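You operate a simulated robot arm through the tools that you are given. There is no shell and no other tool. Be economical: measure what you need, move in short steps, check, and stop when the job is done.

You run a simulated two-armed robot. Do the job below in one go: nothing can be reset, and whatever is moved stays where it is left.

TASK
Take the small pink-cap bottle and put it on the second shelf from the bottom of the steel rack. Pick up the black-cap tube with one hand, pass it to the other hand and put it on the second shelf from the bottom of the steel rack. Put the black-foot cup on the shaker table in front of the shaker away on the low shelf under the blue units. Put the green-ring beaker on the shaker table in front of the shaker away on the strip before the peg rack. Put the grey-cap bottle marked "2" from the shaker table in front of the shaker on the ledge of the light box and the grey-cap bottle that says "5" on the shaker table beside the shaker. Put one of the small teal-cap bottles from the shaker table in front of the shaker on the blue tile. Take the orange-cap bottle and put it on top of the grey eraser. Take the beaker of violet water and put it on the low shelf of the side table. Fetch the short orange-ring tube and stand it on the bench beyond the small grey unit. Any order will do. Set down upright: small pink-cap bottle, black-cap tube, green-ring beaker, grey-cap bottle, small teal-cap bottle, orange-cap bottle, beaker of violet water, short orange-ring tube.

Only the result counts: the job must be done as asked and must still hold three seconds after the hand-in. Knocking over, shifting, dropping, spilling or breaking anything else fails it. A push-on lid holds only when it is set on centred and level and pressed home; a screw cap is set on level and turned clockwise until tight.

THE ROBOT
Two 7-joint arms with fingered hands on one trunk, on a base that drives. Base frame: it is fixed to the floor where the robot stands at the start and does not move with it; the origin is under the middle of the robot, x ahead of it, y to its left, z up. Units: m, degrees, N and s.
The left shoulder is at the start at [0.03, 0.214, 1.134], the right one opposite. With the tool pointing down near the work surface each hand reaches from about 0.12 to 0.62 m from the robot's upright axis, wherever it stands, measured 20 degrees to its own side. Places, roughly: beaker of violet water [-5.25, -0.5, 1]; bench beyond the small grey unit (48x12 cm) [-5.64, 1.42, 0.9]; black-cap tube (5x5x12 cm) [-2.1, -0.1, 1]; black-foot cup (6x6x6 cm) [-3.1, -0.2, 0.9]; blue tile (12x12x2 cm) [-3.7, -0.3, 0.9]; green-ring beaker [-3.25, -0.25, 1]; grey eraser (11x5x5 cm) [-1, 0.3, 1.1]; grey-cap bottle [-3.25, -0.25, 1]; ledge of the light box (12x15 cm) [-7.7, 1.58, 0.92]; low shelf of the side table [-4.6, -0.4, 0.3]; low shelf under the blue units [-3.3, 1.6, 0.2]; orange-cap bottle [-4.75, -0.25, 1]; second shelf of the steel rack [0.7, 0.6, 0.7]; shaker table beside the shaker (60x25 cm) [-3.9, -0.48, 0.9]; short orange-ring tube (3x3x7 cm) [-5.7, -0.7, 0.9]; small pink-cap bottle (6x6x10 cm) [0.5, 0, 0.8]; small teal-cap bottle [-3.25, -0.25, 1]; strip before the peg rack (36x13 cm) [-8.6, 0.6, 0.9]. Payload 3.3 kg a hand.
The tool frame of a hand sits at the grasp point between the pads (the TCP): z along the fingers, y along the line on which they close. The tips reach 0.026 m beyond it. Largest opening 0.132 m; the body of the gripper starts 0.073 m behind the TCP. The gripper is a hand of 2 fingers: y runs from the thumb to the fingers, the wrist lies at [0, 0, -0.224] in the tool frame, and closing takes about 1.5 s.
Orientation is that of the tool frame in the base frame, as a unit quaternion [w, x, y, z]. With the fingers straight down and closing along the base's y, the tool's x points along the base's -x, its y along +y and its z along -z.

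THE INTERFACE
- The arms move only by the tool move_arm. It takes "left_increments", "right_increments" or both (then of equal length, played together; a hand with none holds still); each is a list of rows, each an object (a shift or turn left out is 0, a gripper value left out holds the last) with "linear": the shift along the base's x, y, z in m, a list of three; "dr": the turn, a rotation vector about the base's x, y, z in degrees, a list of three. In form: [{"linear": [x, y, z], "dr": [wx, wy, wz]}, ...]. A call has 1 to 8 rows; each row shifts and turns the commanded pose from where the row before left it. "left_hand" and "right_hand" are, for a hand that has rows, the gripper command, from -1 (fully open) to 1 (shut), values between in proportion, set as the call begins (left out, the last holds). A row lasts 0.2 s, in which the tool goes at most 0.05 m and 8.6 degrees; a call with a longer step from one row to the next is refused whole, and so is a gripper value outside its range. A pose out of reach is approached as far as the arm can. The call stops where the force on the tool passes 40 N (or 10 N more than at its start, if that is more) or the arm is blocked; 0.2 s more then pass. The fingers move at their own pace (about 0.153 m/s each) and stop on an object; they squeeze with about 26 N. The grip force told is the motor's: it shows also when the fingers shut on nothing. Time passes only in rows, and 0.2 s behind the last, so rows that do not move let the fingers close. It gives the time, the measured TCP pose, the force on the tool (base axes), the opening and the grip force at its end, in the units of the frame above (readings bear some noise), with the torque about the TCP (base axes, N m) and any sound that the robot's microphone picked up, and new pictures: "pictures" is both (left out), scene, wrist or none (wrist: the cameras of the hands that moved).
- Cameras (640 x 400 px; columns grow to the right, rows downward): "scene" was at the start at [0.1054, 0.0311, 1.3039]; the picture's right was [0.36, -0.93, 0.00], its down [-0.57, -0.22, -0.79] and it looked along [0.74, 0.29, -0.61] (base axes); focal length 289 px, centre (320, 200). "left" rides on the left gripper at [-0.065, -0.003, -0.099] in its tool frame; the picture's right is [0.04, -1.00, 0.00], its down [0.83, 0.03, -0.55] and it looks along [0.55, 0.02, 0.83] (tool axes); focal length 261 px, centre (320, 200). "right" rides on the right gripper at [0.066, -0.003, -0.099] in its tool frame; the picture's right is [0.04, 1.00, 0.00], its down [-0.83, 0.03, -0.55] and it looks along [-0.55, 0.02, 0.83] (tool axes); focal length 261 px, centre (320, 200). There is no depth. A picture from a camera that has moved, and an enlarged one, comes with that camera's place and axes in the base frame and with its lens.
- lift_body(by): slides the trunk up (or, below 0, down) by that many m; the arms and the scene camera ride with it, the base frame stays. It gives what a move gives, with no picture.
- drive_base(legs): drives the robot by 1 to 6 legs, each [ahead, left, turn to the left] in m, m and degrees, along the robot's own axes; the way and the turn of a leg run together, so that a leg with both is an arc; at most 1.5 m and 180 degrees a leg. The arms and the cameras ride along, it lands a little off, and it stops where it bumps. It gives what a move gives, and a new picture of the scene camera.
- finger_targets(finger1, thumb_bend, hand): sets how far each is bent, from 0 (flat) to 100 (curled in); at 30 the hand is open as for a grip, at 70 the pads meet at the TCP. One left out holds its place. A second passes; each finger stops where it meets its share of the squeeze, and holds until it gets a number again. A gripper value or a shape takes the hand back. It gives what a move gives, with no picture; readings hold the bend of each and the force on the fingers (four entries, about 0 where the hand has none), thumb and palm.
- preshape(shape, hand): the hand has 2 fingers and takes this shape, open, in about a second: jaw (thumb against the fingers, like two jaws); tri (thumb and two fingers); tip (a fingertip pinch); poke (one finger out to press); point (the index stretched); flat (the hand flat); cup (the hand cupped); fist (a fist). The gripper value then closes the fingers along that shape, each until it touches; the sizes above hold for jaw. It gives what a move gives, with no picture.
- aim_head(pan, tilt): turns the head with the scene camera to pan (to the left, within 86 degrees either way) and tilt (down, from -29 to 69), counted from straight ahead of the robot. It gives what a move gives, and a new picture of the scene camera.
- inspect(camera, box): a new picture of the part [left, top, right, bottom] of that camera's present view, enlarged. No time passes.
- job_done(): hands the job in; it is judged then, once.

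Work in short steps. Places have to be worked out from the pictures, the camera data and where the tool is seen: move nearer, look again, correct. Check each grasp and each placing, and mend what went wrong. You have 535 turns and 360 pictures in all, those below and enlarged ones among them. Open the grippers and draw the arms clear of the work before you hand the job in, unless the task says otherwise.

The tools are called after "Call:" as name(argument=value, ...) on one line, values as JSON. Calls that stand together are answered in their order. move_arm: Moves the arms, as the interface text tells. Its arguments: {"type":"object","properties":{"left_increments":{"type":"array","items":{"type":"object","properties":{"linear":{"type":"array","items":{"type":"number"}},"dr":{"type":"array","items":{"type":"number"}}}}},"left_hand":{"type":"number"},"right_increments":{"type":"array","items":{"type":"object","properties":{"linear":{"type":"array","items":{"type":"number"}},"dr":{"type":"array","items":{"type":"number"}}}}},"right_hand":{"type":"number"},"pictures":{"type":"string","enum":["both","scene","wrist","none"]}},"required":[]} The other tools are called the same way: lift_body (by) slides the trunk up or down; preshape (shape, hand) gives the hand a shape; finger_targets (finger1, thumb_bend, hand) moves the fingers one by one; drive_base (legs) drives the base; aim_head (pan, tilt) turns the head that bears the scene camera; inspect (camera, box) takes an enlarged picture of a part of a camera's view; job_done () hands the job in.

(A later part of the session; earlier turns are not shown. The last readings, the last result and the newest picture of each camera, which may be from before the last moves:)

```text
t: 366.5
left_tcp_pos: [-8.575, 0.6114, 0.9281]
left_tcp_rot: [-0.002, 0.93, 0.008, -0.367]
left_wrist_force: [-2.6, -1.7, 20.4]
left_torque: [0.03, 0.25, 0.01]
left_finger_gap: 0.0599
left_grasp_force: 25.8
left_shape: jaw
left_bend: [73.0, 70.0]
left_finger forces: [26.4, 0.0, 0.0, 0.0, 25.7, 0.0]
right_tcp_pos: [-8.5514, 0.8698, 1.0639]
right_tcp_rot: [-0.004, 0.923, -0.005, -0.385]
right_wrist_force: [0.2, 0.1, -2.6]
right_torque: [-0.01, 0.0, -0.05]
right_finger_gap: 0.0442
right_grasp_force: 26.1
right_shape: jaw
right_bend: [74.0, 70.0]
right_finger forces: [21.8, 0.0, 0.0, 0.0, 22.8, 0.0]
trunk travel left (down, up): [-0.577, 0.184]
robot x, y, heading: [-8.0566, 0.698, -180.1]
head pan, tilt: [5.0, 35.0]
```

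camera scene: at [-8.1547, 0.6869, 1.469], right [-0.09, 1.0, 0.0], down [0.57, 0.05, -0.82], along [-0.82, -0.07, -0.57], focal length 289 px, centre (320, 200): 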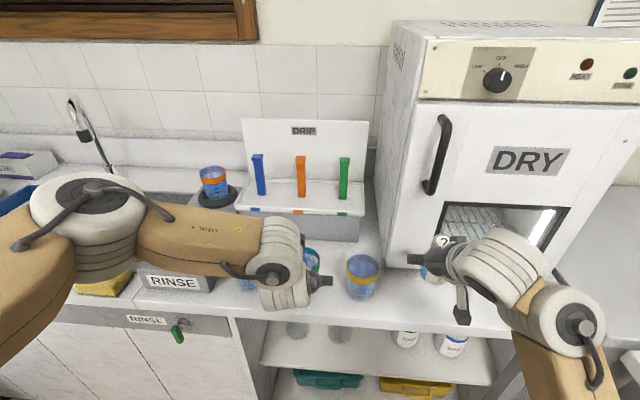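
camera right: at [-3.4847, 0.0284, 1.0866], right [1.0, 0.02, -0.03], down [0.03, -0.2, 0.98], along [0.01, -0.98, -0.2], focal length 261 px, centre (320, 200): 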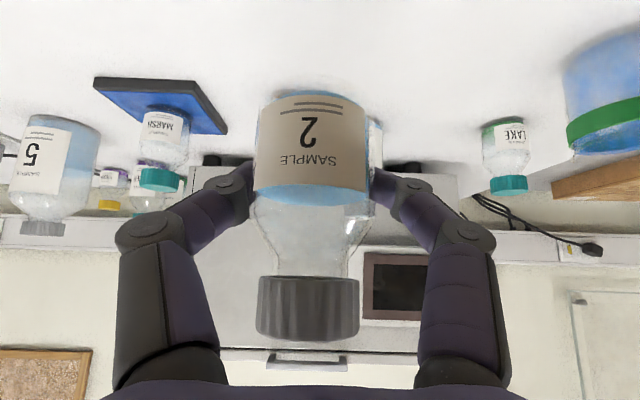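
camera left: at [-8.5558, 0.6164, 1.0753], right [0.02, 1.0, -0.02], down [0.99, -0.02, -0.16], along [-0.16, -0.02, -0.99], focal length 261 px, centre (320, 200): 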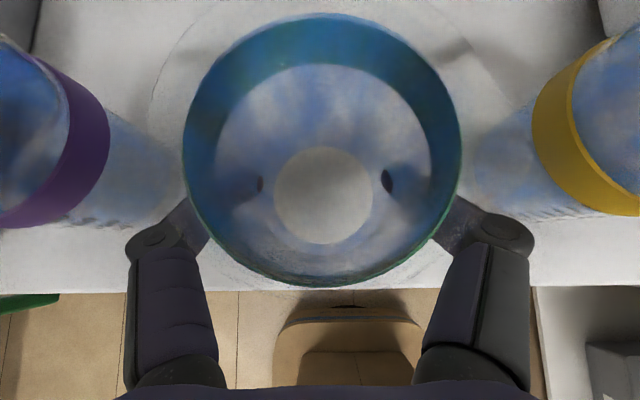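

Seated (pressing a bit). I ease 3 mm, open modestly and withdraw along the tool axis.

Call:
move_arm(left_increments=[{"linear": [0, 0, 0.003]}, {}], pictures="none")

Call:
move_arm(left_increments=[{}, {}, {}, {}], left_hand=-0.32, pictures="wrist")

```text
t: 367.1
left_tcp_pos: [-8.5744, 0.6112, 0.9283]
left_tcp_rot: [0.0, 0.931, 0.008, -0.365]
left_wrist_force: [-2.2, -2.1, 11.2]
left_torque: [0.02, 0.14, 0.02]
left_finger_gap: 0.0597
left_grasp_force: 25.8
left_shape: jaw
left_bend: [73.0, 70.0]
left_finger forces: [26.5, 0.1, 0.0, 0.1, 25.4, 0.0]
right_tcp_pos: [-8.5533, 0.8695, 1.0629]
right_tcp_rot: [-0.003, 0.924, -0.004, -0.383]
right_wrist_force: [0.3, -0.1, -1.8]
right_torque: [-0.01, -0.01, -0.01]
right_finger_gap: 0.0437
right_grasp_force: 26.6
right_shape: jaw
right_bend: [74.0, 70.0]
right_finger forces: [21.8, 0.0, 0.0, 0.0, 22.9, 0.0]
trunk travel left (down, up): [-0.577, 0.184]
robot x, y, heading: [-8.0544, 0.6976, -179.9]
head pan, tilt: [5.0, 35.0]
```

```text
t: 368.1
left_tcp_pos: [-8.5745, 0.6124, 0.9284]
left_tcp_rot: [-0.001, 0.931, 0.008, -0.364]
left_wrist_force: [-0.7, 0.0, -0.5]
left_torque: [-0.02, 0.02, -0.02]
left_finger_gap: 0.0871
left_grasp_force: 0.1
left_shape: jaw
left_bend: [70.0, 62.0]
left_finger forces: [0.0, 0.0, 0.0, 0.0, 0.0, 0.0]
right_tcp_pos: [-8.5537, 0.8705, 1.0627]
right_tcp_rot: [-0.003, 0.923, -0.004, -0.384]
right_wrist_force: [0.0, -0.2, -2.1]
right_torque: [-0.01, 0.02, 0.0]
right_finger_gap: 0.0437
right_grasp_force: 26.3
right_shape: jaw
right_bend: [74.0, 70.0]
right_finger forces: [21.7, 0.1, 0.0, 0.1, 22.7, 0.0]
trunk travel left (down, up): [-0.577, 0.184]
robot x, y, heading: [-8.055, 0.695, -179.8]
head pan, tilt: [5.0, 35.0]
camera left: at [-8.5551, 0.6154, 1.0449], right [0.02, 1.0, -0.02], down [0.99, -0.02, -0.16], along [-0.16, -0.02, -0.99], focal length 261 px, centre (320, 200)
```

left: 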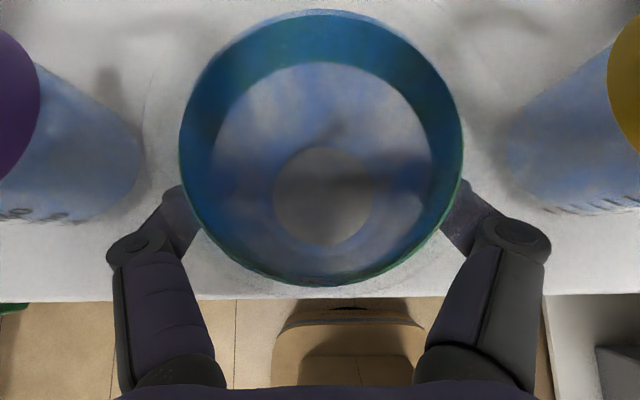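

Standing. Withdrawing along the axis.

Call:
move_arm(left_increments=[{"linear": [0.02, 0, 0.021]}, {"linear": [0.03, 0, 0.032]}, {"linear": [0.03, 0, 0.032]}, {"linear": [0.03, 0, 0.032]}, {"linear": [0.02, 0, 0.02]}], pictures="none")

Call:
drive_base(legs=[[-0.35, 0, 0]])

```text
t: 369.3
left_tcp_pos: [-8.4432, 0.6121, 1.0673]
left_tcp_rot: [-0.001, 0.931, 0.008, -0.364]
left_wrist_force: [-0.4, -0.6, 0.0]
left_torque: [-0.01, 0.01, 0.01]
left_finger_gap: 0.0871
left_grasp_force: 0.0
left_shape: jaw
left_bend: [70.0, 62.0]
left_finger forces: [0.0, 0.0, 0.0, 0.1, 0.1, 0.1]
right_tcp_pos: [-8.5535, 0.8701, 1.0633]
right_tcp_rot: [-0.003, 0.923, -0.004, -0.384]
right_wrist_force: [-0.6, 0.0, -2.8]
right_torque: [-0.01, 0.0, 0.02]
right_finger_gap: 0.0437
right_grasp_force: 25.8
right_shape: jaw
right_bend: [74.0, 70.0]
right_finger forces: [21.7, 0.0, 0.0, 0.0, 22.8, 0.0]
trunk travel left (down, up): [-0.577, 0.184]
robot x, y, heading: [-8.0552, 0.6896, -180.2]
head pan, tilt: [5.0, 35.0]
```

```text
t: 371.6
left_tcp_pos: [-8.086, 0.6128, 1.0665]
left_tcp_rot: [-0.002, 0.931, 0.007, -0.365]
left_wrist_force: [0.7, 0.5, -0.3]
left_torque: [0.03, 0.01, 0.03]
left_finger_gap: 0.0869
left_grasp_force: 0.0
left_shape: jaw
left_bend: [70.0, 62.0]
left_finger forces: [0.0, 0.0, 0.1, 0.0, 0.1, 0.1]
right_tcp_pos: [-8.196, 0.8714, 1.0643]
right_tcp_rot: [-0.004, 0.923, -0.005, -0.384]
right_wrist_force: [0.4, -0.3, -3.1]
right_torque: [-0.03, 0.02, -0.01]
right_finger_gap: 0.0438
right_grasp_force: 26.2
right_shape: jaw
right_bend: [74.0, 70.0]
right_finger forces: [21.7, 0.0, 0.0, 0.0, 22.8, 0.0]
trunk travel left (down, up): [-0.577, 0.184]
robot x, y, heading: [-7.6994, 0.6955, -180.1]
head pan, tilt: [5.0, 35.0]
camera scene: at [-7.7971, 0.6875, 1.4691], right [-0.09, 1.0, 0.0], down [0.57, 0.05, -0.82], along [-0.82, -0.07, -0.57], focal length 289 px, centre (320, 200)
```

scene: 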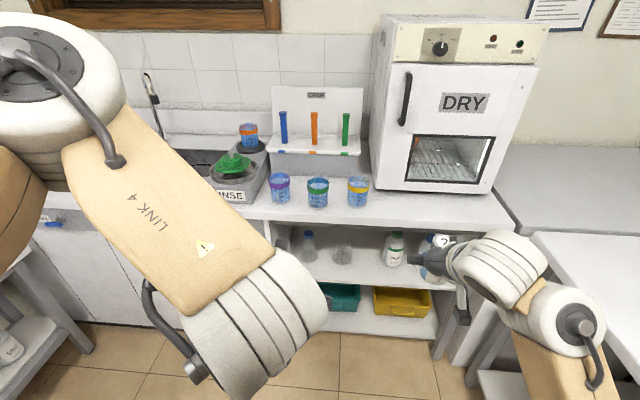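

Green-ring beaker stands between the other two. Now I turn right to face the light box bench with bottle 2.

Call:
drive_base(legs=[[0, 0.05, -45], [0, 0, -45]])

Call:
aim_head(pan=-10, tilt=35)

```text
t: 376.1
left_tcp_pos: [-7.8008, 1.0402, 1.0673]
left_tcp_rot: [-0.258, 0.666, -0.651, -0.257]
left_wrist_force: [-0.6, 0.4, -1.1]
left_torque: [-0.01, -0.03, 0.02]
left_finger_gap: 0.0869
left_grasp_force: 0.1
left_shape: jaw
left_bend: [70.0, 62.0]
left_finger forces: [0.1, 0.1, 0.0, 0.0, 0.1, 0.0]
right_tcp_pos: [-7.5435, 1.1493, 1.0634]
right_tcp_rot: [0.272, -0.652, 0.654, 0.269]
right_wrist_force: [0.2, -0.3, -2.6]
right_torque: [0.0, 0.01, -0.03]
right_finger_gap: 0.0435
right_grasp_force: 25.7
right_shape: jaw
right_bend: [74.0, 70.0]
right_finger forces: [21.8, 0.0, 0.1, 0.1, 22.7, 0.0]
trunk travel left (down, up): [-0.577, 0.184]
robot x, y, heading: [-7.7141, 0.6475, 90.2]
head pan, tilt: [5.0, 35.0]
camera scene: at [-7.7243, 0.7499, 1.469], right [1.0, 0.09, 0.0], down [0.05, -0.57, -0.82], along [-0.08, 0.82, -0.57], focal length 289 px, centre (320, 200)
```

scene: 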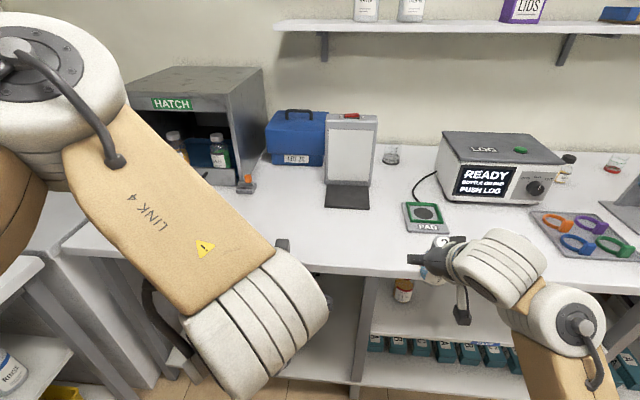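

```text
t: 376.9
left_tcp_pos: [-7.8005, 1.0401, 1.0667]
left_tcp_rot: [-0.258, 0.666, -0.651, -0.257]
left_wrist_force: [-0.6, 0.2, 0.1]
left_torque: [-0.02, -0.03, 0.02]
left_finger_gap: 0.087
left_grasp_force: 0.0
left_shape: jaw
left_bend: [70.0, 62.0]
left_finger forces: [0.0, 0.1, 0.0, 0.1, 0.0, 0.1]
right_tcp_pos: [-7.5441, 1.1489, 1.0641]
right_tcp_rot: [0.273, -0.652, 0.654, 0.27]
right_wrist_force: [-0.1, 0.0, -2.8]
right_torque: [-0.03, -0.01, -0.02]
right_finger_gap: 0.0431
right_grasp_force: 26.0
right_shape: jaw
right_bend: [74.0, 70.0]
right_finger forces: [21.9, 0.0, 0.0, 0.0, 22.6, 0.0]
trunk travel left (down, up): [-0.577, 0.184]
robot x, y, heading: [-7.7161, 0.6479, 90.3]
head pan, tilt: [-10.0, 35.0]
camera scene: at [-7.7016, 0.7491, 1.469], right [0.99, -0.17, 0.0], down [-0.1, -0.57, -0.82], along [0.14, 0.81, -0.57], focal length 289 px, centre (320, 200)
```

scene: 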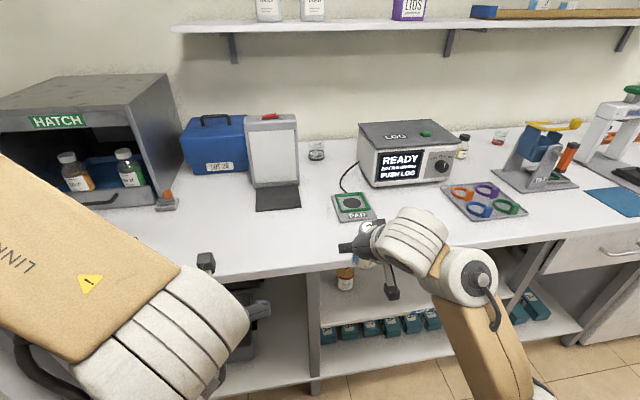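

Ledge (black plate) centre (−7.708, 1.575), bench edge y≈1.27. I shift 0.165 m left and go ahead.

Call:
drive_base(legs=[[0, 0.165, 0], [0.32, 0, 0]])

Call:
inspect(camera="right", box=[0, 0, 640, 400])

```text
t: 380.0
left_tcp_pos: [-7.97, 1.3473, 1.0665]
left_tcp_rot: [-0.257, 0.668, -0.649, -0.258]
left_wrist_force: [0.3, -0.3, -0.8]
left_torque: [0.03, -0.03, 0.01]
left_finger_gap: 0.0867
left_grasp_force: 0.0
left_shape: jaw
left_bend: [70.0, 62.0]
left_finger forces: [0.0, 0.1, 0.0, 0.0, 0.0, 0.0]
right_tcp_pos: [-7.713, 1.4574, 1.0631]
right_tcp_rot: [-0.271, 0.655, -0.652, -0.27]
right_wrist_force: [0.1, 0.1, -2.6]
right_torque: [0.01, 0.03, 0.03]
right_finger_gap: 0.0435
right_grasp_force: 26.2
right_shape: jaw
right_bend: [74.0, 70.0]
right_finger forces: [22.0, 0.0, 0.1, 0.1, 22.8, 0.0]
trunk travel left (down, up): [-0.577, 0.184]
robot x, y, heading: [-7.8831, 0.957, 90.8]
head pan, tilt: [-10.0, 35.0]
camera scene: at [-7.8681, 1.0584, 1.4689], right [0.99, -0.16, 0.0], down [-0.09, -0.57, -0.82], along [0.13, 0.81, -0.57], focal length 289 px, centre (320, 200)
```

scene: 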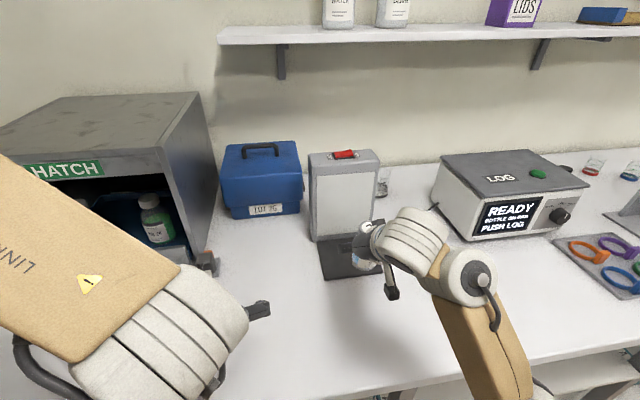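

```text
1.00 times, centred on (320, 200) of right (not enlarged: the box is as wide or as high as the picture)
camera zoom: at [-7.7096, 1.3431, 1.0862], right [-1.0, -0.03, -0.03], down [-0.04, 0.2, 0.98], along [-0.02, 0.98, -0.2], focal length 261 px, centre (320, 200)
```

zoom: 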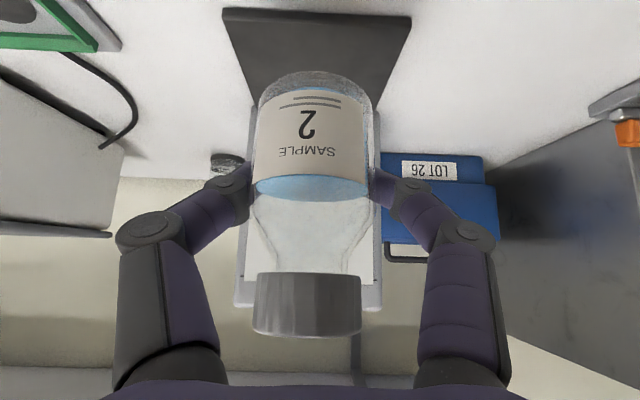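

The bottle is in line with the ledge. I drive 4 cm closer, then extend and lower.

Call:
drive_base(legs=[[0.04, 0, -0.6]])

Call:
move_arm(right_increments=[{"linear": [0, 0.02, -0.005]}, {"linear": [0, 0.02, -0.01]}, {"linear": [0, 0.02, -0.015]}, {"linear": [0, 0, -0.02]}, {}], pictures="wrist")

```text
t: 380.9
left_tcp_pos: [-7.9661, 1.3895, 1.0659]
left_tcp_rot: [-0.259, 0.664, -0.653, -0.256]
left_wrist_force: [0.0, -0.1, 0.0]
left_torque: [-0.02, 0.02, -0.01]
left_finger_gap: 0.087
left_grasp_force: 0.2
left_shape: jaw
left_bend: [70.0, 62.0]
left_finger forces: [0.0, 0.0, 0.1, 0.1, 0.0, 0.1]
right_tcp_pos: [-7.7086, 1.4992, 1.0618]
right_tcp_rot: [0.272, -0.651, 0.656, 0.269]
right_wrist_force: [0.2, 0.2, -2.8]
right_torque: [0.0, 0.0, 0.02]
right_finger_gap: 0.0436
right_grasp_force: 25.8
right_shape: jaw
right_bend: [74.0, 70.0]
right_finger forces: [21.9, 0.0, 0.0, 0.0, 22.8, 0.0]
trunk travel left (down, up): [-0.577, 0.184]
robot x, y, heading: [-7.8821, 0.9989, 90.1]
head pan, tilt: [-10.0, 35.0]
camera scene: at [-7.8674, 1.0999, 1.4687], right [0.99, -0.17, 0.0], down [-0.1, -0.57, -0.82], along [0.14, 0.81, -0.58], focal length 289 px, centre (320, 200)
```

scene: 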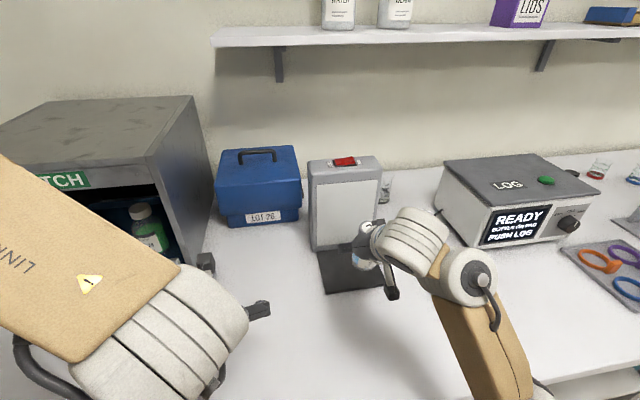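

```text
t: 382.1
left_tcp_pos: [-7.968, 1.3863, 1.0665]
left_tcp_rot: [-0.258, 0.665, -0.652, -0.257]
left_wrist_force: [-0.4, -0.5, 0.0]
left_torque: [0.01, 0.01, 0.01]
left_finger_gap: 0.0868
left_grasp_force: 0.0
left_shape: jaw
left_bend: [70.0, 62.0]
left_finger forces: [0.0, 0.0, 0.0, 0.0, 0.1, 0.0]
right_tcp_pos: [-7.7113, 1.557, 1.0123]
right_tcp_rot: [0.273, -0.65, 0.656, 0.268]
right_wrist_force: [-0.3, -0.7, -2.9]
right_torque: [-0.01, -0.03, 0.04]
right_finger_gap: 0.0434
right_grasp_force: 26.1
right_shape: jaw
right_bend: [74.0, 70.0]
right_finger forces: [21.9, 0.1, 0.0, 0.0, 22.8, 0.0]
trunk travel left (down, up): [-0.577, 0.184]
robot x, y, heading: [-7.8841, 0.9958, 90.1]
head pan, tilt: [-10.0, 35.0]
camera right: at [-7.7085, 1.4408, 1.035], right [-1.0, -0.02, -0.03], down [-0.03, 0.2, 0.98], along [-0.01, 0.98, -0.2], focal length 261 px, centre (320, 200)
```

right: 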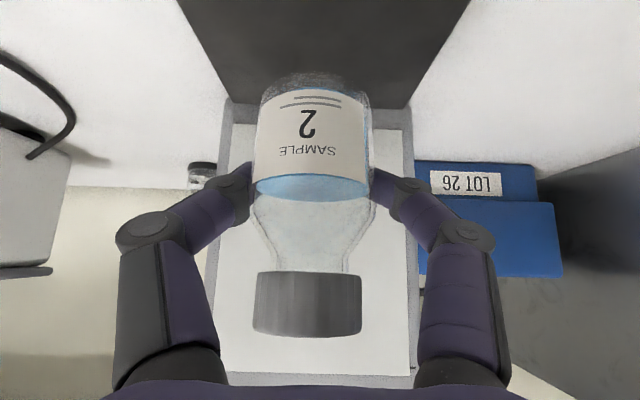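

Centred over the plate. Lowering.

Call:
move_arm(right_increments=[{"linear": [0, 0.003, -0.02]}, {"linear": [0, 0, -0.015]}, {"linear": [0, 0, -0.006]}, {}], pictures="wrist")

Call:
move_arm(right_increments=[{"linear": [0, 0, -0.003]}, {}], pictures="none")

Call:
move_arm(right_increments=[{"linear": [0, 0, -0.003]}, {}], pictures="none")

```text
t: 383.1
left_tcp_pos: [-7.9669, 1.3881, 1.0663]
left_tcp_rot: [-0.259, 0.664, -0.653, -0.256]
left_wrist_force: [0.2, 0.9, 0.0]
left_torque: [0.03, 0.0, 0.03]
left_finger_gap: 0.087
left_grasp_force: 0.0
left_shape: jaw
left_bend: [70.0, 62.0]
left_finger forces: [0.0, 0.0, 0.0, 0.0, 0.1, 0.1]
right_tcp_pos: [-7.7093, 1.5586, 0.9718]
right_tcp_rot: [0.273, -0.651, 0.656, 0.269]
right_wrist_force: [-0.1, 0.5, -2.8]
right_torque: [0.01, 0.02, -0.02]
right_finger_gap: 0.0433
right_grasp_force: 26.1
right_shape: jaw
right_bend: [74.0, 70.0]
right_finger forces: [21.7, 0.1, 0.0, 0.0, 19.9, 0.0]
trunk travel left (down, up): [-0.577, 0.184]
robot x, y, heading: [-7.8812, 0.9977, 90.3]
head pan, tilt: [-10.0, 35.0]
camera right: at [-7.7076, 1.4428, 0.9949], right [-1.0, -0.02, -0.03], down [-0.04, 0.2, 0.98], along [-0.01, 0.98, -0.2], focal length 261 px, centre (320, 200)
```

right: 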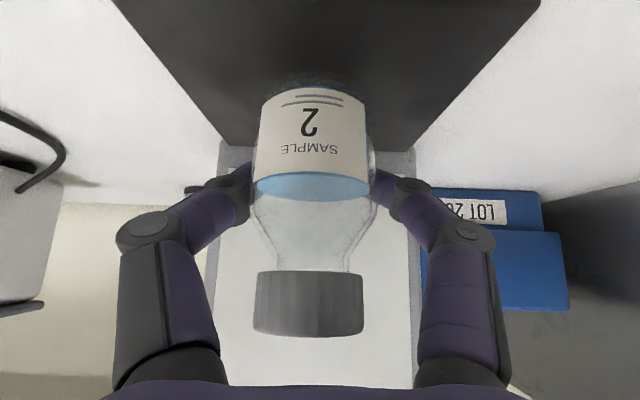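

```text
t: 383.7
left_tcp_pos: [-7.9665, 1.3875, 1.0667]
left_tcp_rot: [-0.258, 0.665, -0.653, -0.256]
left_wrist_force: [0.4, 0.5, -0.3]
left_torque: [-0.05, -0.02, -0.01]
left_finger_gap: 0.0866
left_grasp_force: 0.0
left_shape: jaw
left_bend: [70.0, 62.0]
left_finger forces: [0.0, 0.0, 0.0, 0.0, 0.0, 0.0]
right_tcp_pos: [-7.7084, 1.5596, 0.9686]
right_tcp_rot: [0.274, -0.65, 0.655, 0.27]
right_wrist_force: [0.2, 0.0, -2.5]
right_torque: [-0.01, 0.0, -0.05]
right_finger_gap: 0.0431
right_grasp_force: 26.2
right_shape: jaw
right_bend: [74.0, 70.0]
right_finger forces: [21.6, 0.0, 0.0, 0.0, 19.8, 0.1]
trunk travel left (down, up): [-0.577, 0.184]
robot x, y, heading: [-7.8844, 0.9999, 90.3]
head pan, tilt: [-10.0, 35.0]
```

```text
t: 384.3
left_tcp_pos: [-7.9667, 1.3877, 1.0676]
left_tcp_rot: [-0.259, 0.664, -0.653, -0.257]
left_wrist_force: [-0.1, 0.0, -0.2]
left_torque: [-0.04, 0.0, -0.04]
left_finger_gap: 0.087
left_grasp_force: 0.0
left_shape: jaw
left_bend: [70.0, 62.0]
left_finger forces: [0.0, 0.0, 0.0, 0.0, 0.0, 0.1]
right_tcp_pos: [-7.7085, 1.5581, 0.966]
right_tcp_rot: [0.273, -0.651, 0.655, 0.27]
right_wrist_force: [0.3, 0.0, -1.9]
right_torque: [0.01, 0.03, 0.06]
right_finger_gap: 0.0433
right_grasp_force: 25.7
right_shape: jaw
right_bend: [74.0, 70.0]
right_finger forces: [21.6, 0.0, 0.0, 0.1, 19.9, 0.0]
trunk travel left (down, up): [-0.577, 0.184]
robot x, y, heading: [-7.8839, 0.9977, 90.2]
head pan, tilt: [-10.0, 35.0]
```

Call:
move_arm(right_increments=[{"linear": [0, 0, -0.004]}, {}], pictures="none")

Call:
move_arm(right_increments=[{"linear": [0, 0, -0.003]}, {}], pictures="wrist")

```text
t: 384.9
left_tcp_pos: [-7.9661, 1.3873, 1.0667]
left_tcp_rot: [-0.258, 0.665, -0.653, -0.256]
left_wrist_force: [0.2, -0.7, -0.7]
left_torque: [-0.01, -0.01, 0.01]
left_finger_gap: 0.0868
left_grasp_force: 0.0
left_shape: jaw
left_bend: [70.0, 62.0]
left_finger forces: [0.0, 0.0, 0.0, 0.1, 0.0, 0.1]
right_tcp_pos: [-7.7093, 1.5601, 0.9622]
right_tcp_rot: [0.273, -0.651, 0.655, 0.269]
right_wrist_force: [-0.3, 0.6, -1.5]
right_torque: [0.01, 0.0, 0.0]
right_finger_gap: 0.043
right_grasp_force: 25.4
right_shape: jaw
right_bend: [74.0, 70.0]
right_finger forces: [21.6, 0.0, 0.1, 0.0, 19.8, 0.0]
trunk travel left (down, up): [-0.577, 0.184]
robot x, y, heading: [-7.8822, 0.9972, 90.2]
head pan, tilt: [-10.0, 35.0]
```

```text
t: 385.5
left_tcp_pos: [-7.9664, 1.3878, 1.0666]
left_tcp_rot: [-0.259, 0.664, -0.653, -0.257]
left_wrist_force: [-0.3, -0.5, -0.5]
left_torque: [-0.02, 0.02, 0.02]
left_finger_gap: 0.0867
left_grasp_force: 0.1
left_shape: jaw
left_bend: [70.0, 62.0]
left_finger forces: [0.1, 0.0, 0.1, 0.0, 0.1, 0.0]
right_tcp_pos: [-7.7083, 1.5599, 0.9607]
right_tcp_rot: [0.272, -0.651, 0.655, 0.269]
right_wrist_force: [-0.7, 0.5, -1.0]
right_torque: [-0.04, 0.02, 0.03]
right_finger_gap: 0.043
right_grasp_force: 25.9
right_shape: jaw
right_bend: [74.0, 70.0]
right_finger forces: [22.1, 0.0, 0.0, 0.1, 20.1, 0.0]
trunk travel left (down, up): [-0.577, 0.184]
robot x, y, heading: [-7.8874, 0.9974, 90.1]
head pan, tilt: [-10.0, 35.0]
camera right: at [-7.7057, 1.4437, 0.9831], right [-1.0, -0.02, -0.03], down [-0.04, 0.2, 0.98], along [-0.01, 0.98, -0.2], focal length 261 px, centre (320, 200)
```

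right: 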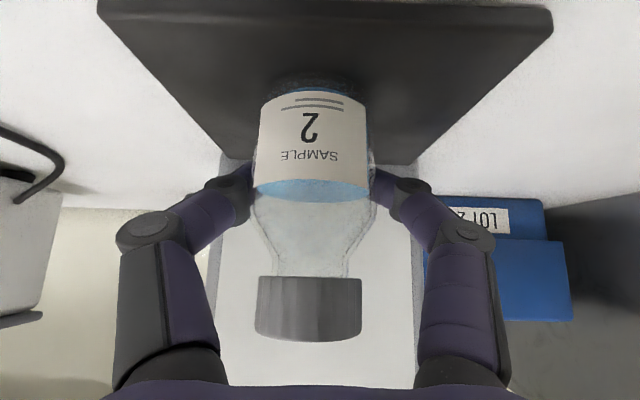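

Nearly seated; 2 mm more, then release and withdraw.

Call:
move_arm(right_increments=[{"linear": [0, 0, -0.002]}, {}], pictures="none")

Call:
move_arm(right_increments=[{}, {}, {}, {}], right_hand=-0.35, pictures="wrist")

Call:
move_arm(right_increments=[{"linear": [0, -0.022, 0.022]}, {"linear": [0, -0.03, 0.03]}, {"linear": [0, -0.03, 0.03]}, {"linear": [0, -0.02, 0.02]}], pictures="none")

Call:
drive_base(legs=[[-0.35, 0, 0]])

```text
t: 386.1
left_tcp_pos: [-7.966, 1.3868, 1.0667]
left_tcp_rot: [-0.259, 0.664, -0.652, -0.257]
left_wrist_force: [0.2, -0.2, -0.2]
left_torque: [0.0, 0.0, 0.02]
left_finger_gap: 0.0871
left_grasp_force: 0.1
left_shape: jaw
left_bend: [70.0, 62.0]
left_finger forces: [0.1, 0.0, 0.0, 0.0, 0.0, 0.1]
right_tcp_pos: [-7.7086, 1.5595, 0.9596]
right_tcp_rot: [0.274, -0.651, 0.655, 0.269]
right_wrist_force: [0.7, 1.7, 0.4]
right_torque: [-0.02, 0.02, 0.0]
right_finger_gap: 0.0433
right_grasp_force: 26.6
right_shape: jaw
right_bend: [74.0, 70.0]
right_finger forces: [22.2, 0.1, 0.0, 0.1, 20.4, 0.1]
trunk travel left (down, up): [-0.577, 0.184]
robot x, y, heading: [-7.8805, 1.0004, 90.3]
head pan, tilt: [-10.0, 35.0]
```

```text
t: 387.1
left_tcp_pos: [-7.9663, 1.3876, 1.0672]
left_tcp_rot: [-0.259, 0.664, -0.652, -0.256]
left_wrist_force: [-0.2, 0.5, 0.2]
left_torque: [0.03, 0.01, 0.0]
left_finger_gap: 0.0869
left_grasp_force: 0.0
left_shape: jaw
left_bend: [70.0, 62.0]
left_finger forces: [0.0, 0.0, 0.1, 0.1, 0.1, 0.1]
right_tcp_pos: [-7.7083, 1.5593, 0.9581]
right_tcp_rot: [0.273, -0.651, 0.655, 0.269]
right_wrist_force: [1.2, 0.6, -0.1]
right_torque: [0.02, 0.03, 0.01]
right_finger_gap: 0.0886
right_grasp_force: 0.1
right_shape: jaw
right_bend: [69.0, 60.0]
right_finger forces: [0.0, 0.1, 0.0, 0.0, 0.0, 0.0]
trunk travel left (down, up): [-0.577, 0.184]
robot x, y, heading: [-7.8813, 1.0002, 90.3]
head pan, tilt: [-10.0, 35.0]
camera right: at [-7.706, 1.4431, 0.9807], right [-1.0, -0.02, -0.03], down [-0.04, 0.2, 0.98], along [-0.01, 0.98, -0.2], focal length 261 px, centre (320, 200)
```

right: 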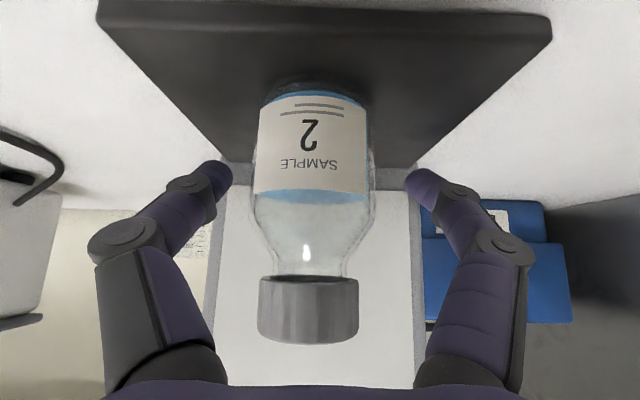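

```text
t: 388.1
left_tcp_pos: [-7.9657, 1.3866, 1.0673]
left_tcp_rot: [-0.259, 0.664, -0.652, -0.257]
left_wrist_force: [0.1, -0.3, 0.6]
left_torque: [0.01, -0.01, 0.01]
left_finger_gap: 0.087
left_grasp_force: 0.0
left_shape: jaw
left_bend: [70.0, 62.0]
left_finger forces: [0.0, 0.0, 0.0, 0.0, 0.1, 0.1]
right_tcp_pos: [-7.7077, 1.4578, 1.0622]
right_tcp_rot: [0.274, -0.65, 0.656, 0.268]
right_wrist_force: [0.7, 0.0, 0.0]
right_torque: [0.01, -0.02, 0.01]
right_finger_gap: 0.0889
right_grasp_force: 0.0
right_shape: jaw
right_bend: [69.0, 60.0]
right_finger forces: [0.0, 0.1, 0.0, 0.0, 0.1, 0.0]
trunk travel left (down, up): [-0.577, 0.184]
robot x, y, heading: [-7.8791, 0.9987, 90.0]
head pan, tilt: [-10.0, 35.0]
```

```text
t: 390.4
left_tcp_pos: [-7.9639, 1.0282, 1.0677]
left_tcp_rot: [-0.259, 0.663, -0.654, -0.256]
left_wrist_force: [0.1, -0.3, 0.7]
left_torque: [0.01, -0.01, 0.0]
left_finger_gap: 0.0872
left_grasp_force: 0.1
left_shape: jaw
left_bend: [70.0, 62.0]
left_finger forces: [0.0, 0.0, 0.1, 0.0, 0.0, 0.1]
right_tcp_pos: [-7.7056, 1.0971, 1.0627]
right_tcp_rot: [0.273, -0.65, 0.656, 0.269]
right_wrist_force: [-0.3, -1.1, 0.6]
right_torque: [0.0, 0.04, 0.02]
right_finger_gap: 0.0887
right_grasp_force: 0.0
right_shape: jaw
right_bend: [69.0, 60.0]
right_finger forces: [0.0, 0.0, 0.0, 0.0, 0.0, 0.0]
trunk travel left (down, up): [-0.577, 0.184]
robot x, y, heading: [-7.8811, 0.6396, 90.3]
head pan, tilt: [-10.0, 35.0]
camera scene: at [-7.8667, 0.7365, 1.4691], right [0.98, -0.18, 0.0], down [-0.1, -0.56, -0.82], along [0.14, 0.81, -0.57], focal length 289 px, centre (320, 200)
```

scene: 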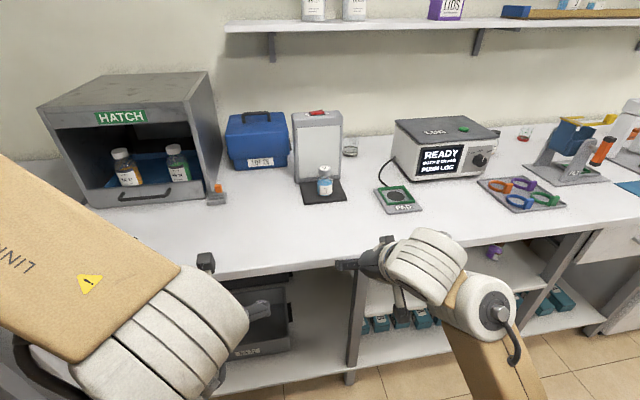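

Bottle 2 stands on the ledge. Next the short orange-ring tube near (−5.7, −0.7): I turn to +x and drive back up the aisle.

Call:
drive_base(legs=[[0, 0, -45], [0, 0, -45], [1.0, 0, 0], [0.9, 0, 0]])

Call:
aim_head(pan=-70, tilt=28)

```text
t: 404.1
left_tcp_pos: [-5.5755, 0.629, 1.0677]
left_tcp_rot: [0.364, 0.021, 0.931, -0.013]
left_wrist_force: [0.4, 0.4, -0.7]
left_torque: [-0.01, -0.01, 0.01]
left_finger_gap: 0.0869
left_grasp_force: 0.0
left_shape: jaw
left_bend: [70.0, 62.0]
left_finger forces: [0.0, 0.0, 0.1, 0.0, 0.1, 0.0]
right_tcp_pos: [-5.5218, 0.3672, 1.0614]
right_tcp_rot: [0.383, 0.032, 0.923, -0.014]
right_wrist_force: [-0.3, -0.1, 0.2]
right_torque: [-0.01, -0.05, 0.06]
right_finger_gap: 0.0887
right_grasp_force: 0.0
right_shape: jaw
right_bend: [69.0, 60.0]
right_finger forces: [0.1, 0.0, 0.0, 0.1, 0.0, 0.0]
trunk travel left (down, up): [-0.577, 0.184]
robot x, y, heading: [-5.9685, 0.572, -3.5]
head pan, tilt: [-10.0, 35.0]
camera scene: at [-5.8715, 0.5482, 1.469], right [-0.23, -0.97, 0.0], down [-0.56, 0.13, -0.82], along [0.8, -0.19, -0.57], focal length 289 px, centre (320, 200)
```

scene: 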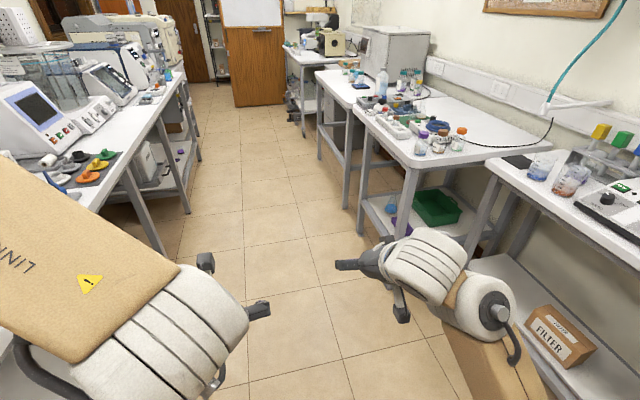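

```text
t: 405.4
left_tcp_pos: [-5.5764, 0.6305, 1.0661]
left_tcp_rot: [0.365, 0.021, 0.931, -0.014]
left_wrist_force: [0.4, -0.3, -0.4]
left_torque: [-0.04, 0.01, -0.01]
left_finger_gap: 0.0867
left_grasp_force: 0.1
left_shape: jaw
left_bend: [70.0, 62.0]
left_finger forces: [0.0, 0.0, 0.0, 0.0, 0.0, 0.0]
right_tcp_pos: [-5.5224, 0.3676, 1.0619]
right_tcp_rot: [0.383, 0.032, 0.923, -0.015]
right_wrist_force: [-0.7, 0.0, -0.1]
right_torque: [-0.02, 0.0, 0.01]
right_finger_gap: 0.0888
right_grasp_force: 0.0
right_shape: jaw
right_bend: [69.0, 60.0]
right_finger forces: [0.0, 0.0, 0.0, 0.0, 0.0, 0.0]
trunk travel left (down, up): [-0.577, 0.184]
robot x, y, heading: [-5.9697, 0.5725, -3.8]
head pan, tilt: [-70.0, 28.0]
camera scene: at [-5.9316, 0.4813, 1.48], right [-0.96, -0.29, 0.0], down [-0.13, 0.45, -0.88], along [0.25, -0.85, -0.47], focal length 289 px, centre (320, 200)
```

scene: 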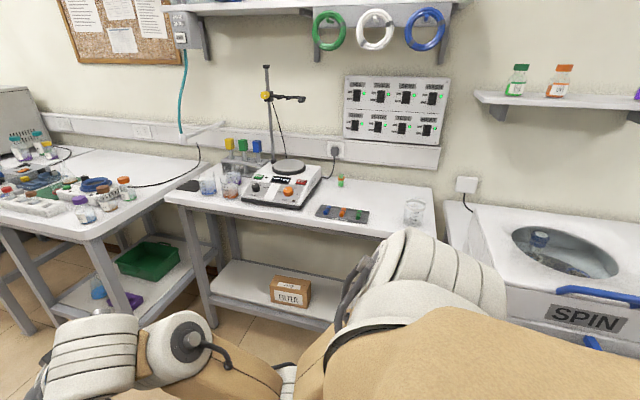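

Call:
inspect(camera="scene", box=[180, 110, 450, 279])

Call:
inspect(camera="scene", box=[0, 100, 260, 262])

```text
2.37 times, centred on (315, 194) of scene
camera zoom: at [-5.9316, 0.4813, 1.48], right [-0.96, -0.29, 0.0], down [-0.13, 0.45, -0.88], along [0.25, -0.85, -0.47], focal length 684 px, centre (332, 213)
```

zoom: 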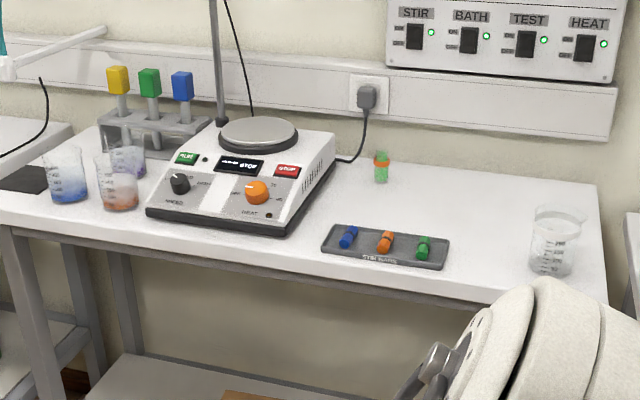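

```text
2.46 times, centred on (130, 181) of scene
camera zoom: at [-5.9316, 0.4813, 1.48], right [-0.96, -0.29, 0.0], down [-0.13, 0.45, -0.88], along [0.25, -0.85, -0.47], focal length 712 px, centre (788, 247)
```

zoom: 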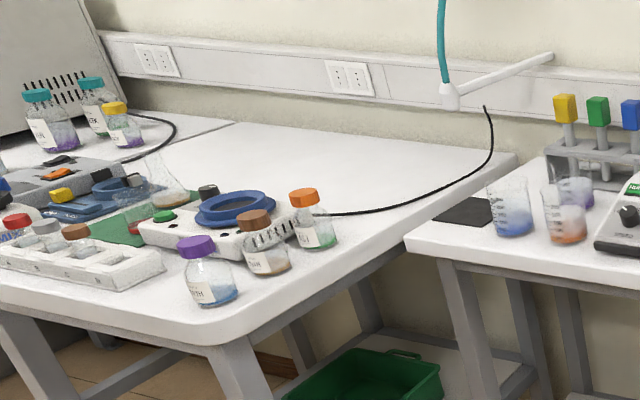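

Found the orange-ring tube at about (−5.68, −0.73) beside the hotplate, and the violet beaker behind two others near (−5.18, −0.61). I turn to face that bench, tuck the left hand, and line the right hand up with the tube.

Call:
drive_base(legs=[[0, 0, -86.2], [0, 0.45, 0]])

Call:
move_arm(left_increments=[{"linear": [0.01, 0.02, 0.02], "dr": [6.3, 0, 0]}, {"linear": [0.01, 0.02, 0.02], "dr": [6.3, 0, 0]}, {"linear": [0.01, 0.02, 0.02], "dr": [6.3, 0, 0]}, {"linear": [0.01, 0.02, 0.02], "dr": [6.3, 0, 0]}, {"linear": [0.01, 0.02, 0.02], "dr": [6.3, 0, 0]}, {"linear": [0.01, 0, 0.02], "dr": [6.3, 0, 0]}, {"linear": [0.01, 0, 0.02], "dr": [5, 0, 0]}], pictures="none")

Call:
aim_head(pan=-10, tilt=32)

```text
t: 411.8
left_tcp_pos: [-5.4373, 0.1773, 1.0667]
left_tcp_rot: [0.255, 0.656, 0.661, -0.26]
left_wrist_force: [0.2, -0.1, -1.0]
left_torque: [0.0, -0.02, -0.01]
left_finger_gap: 0.0869
left_grasp_force: 0.0
left_shape: jaw
left_bend: [70.0, 62.0]
left_finger forces: [0.0, 0.0, 0.0, 0.1, 0.1, 0.0]
right_tcp_pos: [-5.6974, 0.1087, 1.0612]
right_tcp_rot: [0.269, 0.658, 0.648, -0.274]
right_wrist_force: [0.8, 0.5, 0.3]
right_torque: [-0.01, -0.01, -0.01]
right_finger_gap: 0.0888
right_grasp_force: 0.0
right_shape: jaw
right_bend: [69.0, 60.0]
right_finger forces: [0.1, 0.0, 0.0, 0.1, 0.1, 0.0]
trunk travel left (down, up): [-0.577, 0.184]
robot x, y, heading: [-5.5195, 0.5684, -90.5]
head pan, tilt: [-70.0, 28.0]
camera scene: at [-5.6036, 0.5238, 1.4801], right [-0.34, 0.94, 0.0], down [0.44, 0.16, -0.88], along [-0.83, -0.3, -0.47], focal length 289 px, centre (320, 200)
```

scene: 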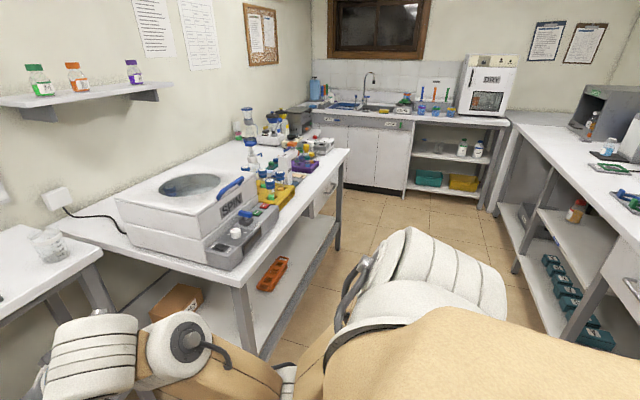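

```text
t: 413.4
left_tcp_pos: [-5.3671, 0.2791, 1.2051]
left_tcp_rot: [-0.002, 0.704, 0.711, -0.001]
left_wrist_force: [0.1, -0.8, 0.2]
left_torque: [0.03, -0.04, 0.01]
left_finger_gap: 0.0869
left_grasp_force: 0.1
left_shape: jaw
left_bend: [70.0, 62.0]
left_finger forces: [0.0, 0.0, 0.0, 0.0, 0.0, 0.0]
right_tcp_pos: [-5.6978, 0.1091, 1.0622]
right_tcp_rot: [0.268, 0.659, 0.647, -0.274]
right_wrist_force: [0.1, 0.3, -0.3]
right_torque: [0.02, -0.05, 0.0]
right_finger_gap: 0.0891
right_grasp_force: 0.1
right_shape: jaw
right_bend: [69.0, 60.0]
right_finger forces: [0.0, 0.0, 0.1, 0.0, 0.0, 0.0]
trunk travel left (down, up): [-0.577, 0.184]
robot x, y, heading: [-5.5182, 0.5659, -90.2]
head pan, tilt: [-70.0, 28.0]
```

```text
t: 414.7
left_tcp_pos: [-5.368, 0.2773, 1.205]
left_tcp_rot: [0.0, 0.704, 0.71, -0.001]
left_wrist_force: [0.0, 0.2, -0.2]
left_torque: [0.02, -0.01, 0.03]
left_finger_gap: 0.0869
left_grasp_force: 0.0
left_shape: jaw
left_bend: [70.0, 62.0]
left_finger forces: [0.0, 0.0, 0.1, 0.0, 0.0, 0.1]
right_tcp_pos: [-5.6971, 0.1087, 1.062]
right_tcp_rot: [0.268, 0.659, 0.647, -0.274]
right_wrist_force: [1.2, -0.2, 0.0]
right_torque: [-0.03, 0.02, -0.01]
right_finger_gap: 0.0889
right_grasp_force: 0.1
right_shape: jaw
right_bend: [69.0, 60.0]
right_finger forces: [0.0, 0.0, 0.0, 0.1, 0.1, 0.0]
trunk travel left (down, up): [-0.577, 0.184]
robot x, y, heading: [-5.5178, 0.57, -90.5]
head pan, tilt: [-10.0, 32.0]
camera scene: at [-5.5348, 0.4664, 1.4737], right [-0.98, 0.18, 0.0], down [0.1, 0.52, -0.85], along [-0.15, -0.83, -0.53], focal length 289 px, centre (320, 200)
```

scene: 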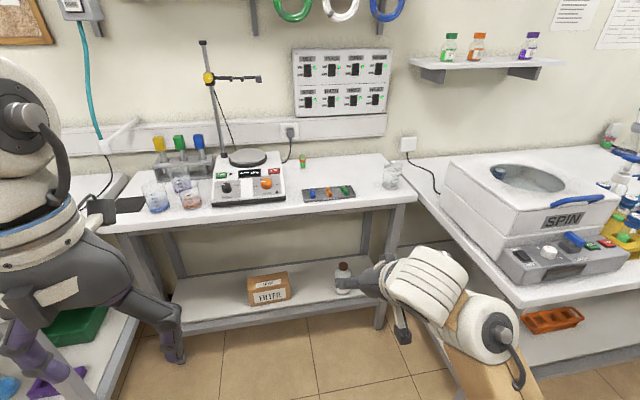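

Tube confirmed at (−5.677, −0.74). I drive ahead 0.66 m with both hands high.

Call:
drive_base(legs=[[0.4, 0, 0.4], [0.27, 0, 0]])

Call:
inspect(camera="right", box=[0, 0, 640, 400])

```text
t: 418.8
left_tcp_pos: [-5.3683, -0.4135, 1.2049]
left_tcp_rot: [-0.001, 0.701, 0.713, 0.0]
left_wrist_force: [-0.3, -0.3, -0.3]
left_torque: [0.05, 0.01, -0.01]
left_finger_gap: 0.0868
left_grasp_force: 0.1
left_shape: jaw
left_bend: [70.0, 62.0]
left_finger forces: [0.1, 0.1, 0.0, 0.0, 0.1, 0.0]
right_tcp_pos: [-5.6968, -0.5846, 1.0618]
right_tcp_rot: [0.268, 0.656, 0.651, -0.272]
right_wrist_force: [0.0, -1.2, 0.7]
right_torque: [-0.02, -0.01, 0.01]
right_finger_gap: 0.089
right_grasp_force: 0.1
right_shape: jaw
right_bend: [69.0, 60.0]
right_finger forces: [0.0, 0.0, 0.0, 0.1, 0.0, 0.1]
trunk travel left (down, up): [-0.577, 0.184]
robot x, y, heading: [-5.5187, -0.1252, -89.8]
head pan, tilt: [-10.0, 32.0]
camera scene: at [-5.5363, -0.2268, 1.4736], right [-0.98, 0.17, 0.0], down [0.09, 0.52, -0.85], along [-0.15, -0.83, -0.53], focal length 289 px, centre (320, 200)
```

scene: 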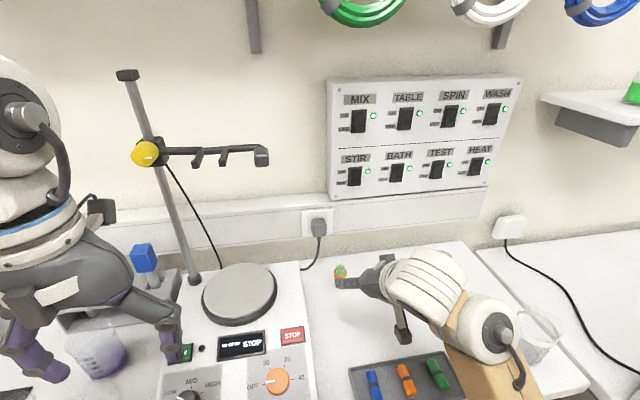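

```text
1.00 times, centred on (320, 200) of right (not enlarged: the box is as wide or as high as the picture)
camera zoom: at [-5.6971, -0.4686, 1.0847], right [1.0, 0.02, -0.03], down [0.03, -0.2, 0.98], along [0.01, -0.98, -0.2], focal length 261 px, centre (320, 200)
```

zoom: 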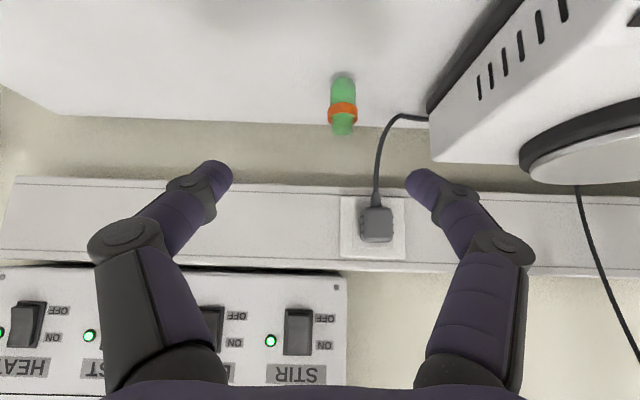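

Tube axis at (−5.673, −0.727). I narrow the fingers and advance along the axis between hotplate and free space.

Call:
move_arm(right_increments=[{"linear": [0.012, -0.01, 0]}, {"linear": [0.012, -0.022, -0.022]}, {"linear": [0, -0.03, -0.03]}, {"linear": [0, -0.03, -0.03]}, {"linear": [0, -0.02, -0.02]}, {}], right_hand=0.05, pictures="wrist")

```text
t: 420.2
left_tcp_pos: [-5.367, -0.4125, 1.2056]
left_tcp_rot: [0.0, 0.701, 0.713, 0.0]
left_wrist_force: [-0.7, 0.1, -0.3]
left_torque: [0.0, 0.0, 0.0]
left_finger_gap: 0.0868
left_grasp_force: 0.1
left_shape: jaw
left_bend: [70.0, 62.0]
left_finger forces: [0.0, 0.0, 0.1, 0.0, 0.0, 0.1]
right_tcp_pos: [-5.6751, -0.6953, 0.9607]
right_tcp_rot: [0.269, 0.657, 0.649, -0.273]
right_wrist_force: [-0.7, -0.4, 0.0]
right_torque: [0.03, 0.02, 0.0]
right_finger_gap: 0.0631
right_grasp_force: 0.1
right_shape: jaw
right_bend: [73.0, 70.0]
right_finger forces: [0.0, 0.0, 0.0, 0.0, 0.0, 0.1]
trunk travel left (down, up): [-0.577, 0.184]
robot x, y, heading: [-5.5207, -0.1263, -89.9]
head pan, tilt: [-10.0, 32.0]
camera right: at [-5.6756, -0.5791, 0.9832], right [1.0, 0.02, -0.03], down [0.03, -0.2, 0.98], along [0.01, -0.98, -0.2], focal length 261 px, centre (320, 200)
```

right: 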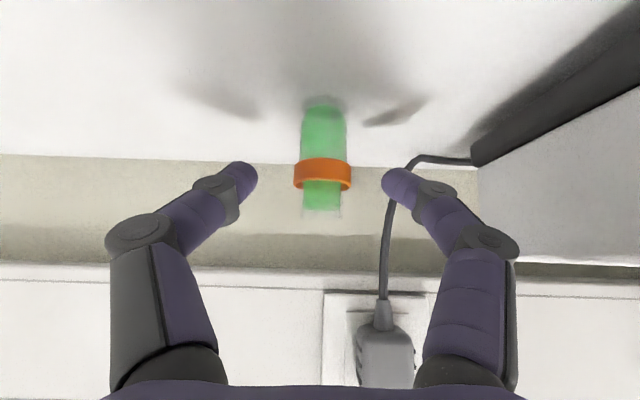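

Final advance and close.

Call:
move_arm(right_increments=[{"linear": [0.002, -0.018, -0.017]}, {"linear": [0, -0.017, -0.016]}, {}], pictures="none")

Call:
move_arm(right_increments=[{}, {}, {}, {}, {}, {}], right_hand=1, pictures="wrist")

```text
t: 421.0
left_tcp_pos: [-5.369, -0.4119, 1.2057]
left_tcp_rot: [-0.001, 0.701, 0.714, -0.001]
left_wrist_force: [0.2, -0.5, 0.2]
left_torque: [0.0, 0.03, 0.02]
left_finger_gap: 0.0872
left_grasp_force: 0.0
left_shape: jaw
left_bend: [70.0, 62.0]
left_finger forces: [0.1, 0.0, 0.1, 0.0, 0.0, 0.0]
right_tcp_pos: [-5.6709, -0.7293, 0.9276]
right_tcp_rot: [0.269, 0.656, 0.651, -0.273]
right_wrist_force: [-0.2, 0.3, -0.9]
right_torque: [-0.02, -0.02, 0.02]
right_finger_gap: 0.0632
right_grasp_force: 0.1
right_shape: jaw
right_bend: [73.0, 70.0]
right_finger forces: [0.0, 0.0, 0.0, 0.0, 0.0, 0.1]
trunk travel left (down, up): [-0.577, 0.184]
robot x, y, heading: [-5.5167, -0.1214, -90.0]
head pan, tilt: [-10.0, 32.0]
```

```text
t: 422.4
left_tcp_pos: [-5.3675, -0.4117, 1.2057]
left_tcp_rot: [-0.001, 0.7, 0.714, 0.0]
left_wrist_force: [-0.8, 0.4, -0.6]
left_torque: [0.03, -0.02, -0.02]
left_finger_gap: 0.0868
left_grasp_force: 0.2
left_shape: jaw
left_bend: [70.0, 62.0]
left_finger forces: [0.1, 0.1, 0.0, 0.0, 0.0, 0.0]
right_tcp_pos: [-5.6697, -0.7295, 0.9263]
right_tcp_rot: [0.269, 0.657, 0.65, -0.273]
right_wrist_force: [0.1, -0.3, 0.3]
right_torque: [0.01, 0.0, 0.01]
right_finger_gap: 0.0002
right_grasp_force: 26.3
right_shape: jaw
right_bend: [63.0, 70.0]
right_finger forces: [0.0, 0.1, 0.0, 0.1, 0.1, 0.0]
trunk travel left (down, up): [-0.577, 0.184]
robot x, y, heading: [-5.5218, -0.1256, -89.8]
head pan, tilt: [-10.0, 32.0]
camera right: at [-5.6707, -0.6141, 0.9503], right [1.0, 0.02, -0.03], down [0.03, -0.2, 0.98], along [0.01, -0.98, -0.2], focal length 261 px, centre (320, 200)
```

right: 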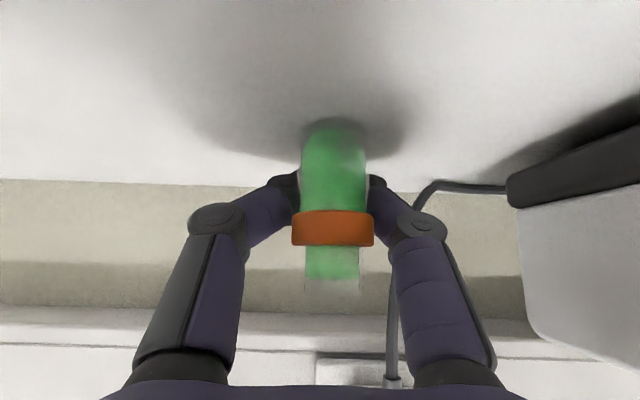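

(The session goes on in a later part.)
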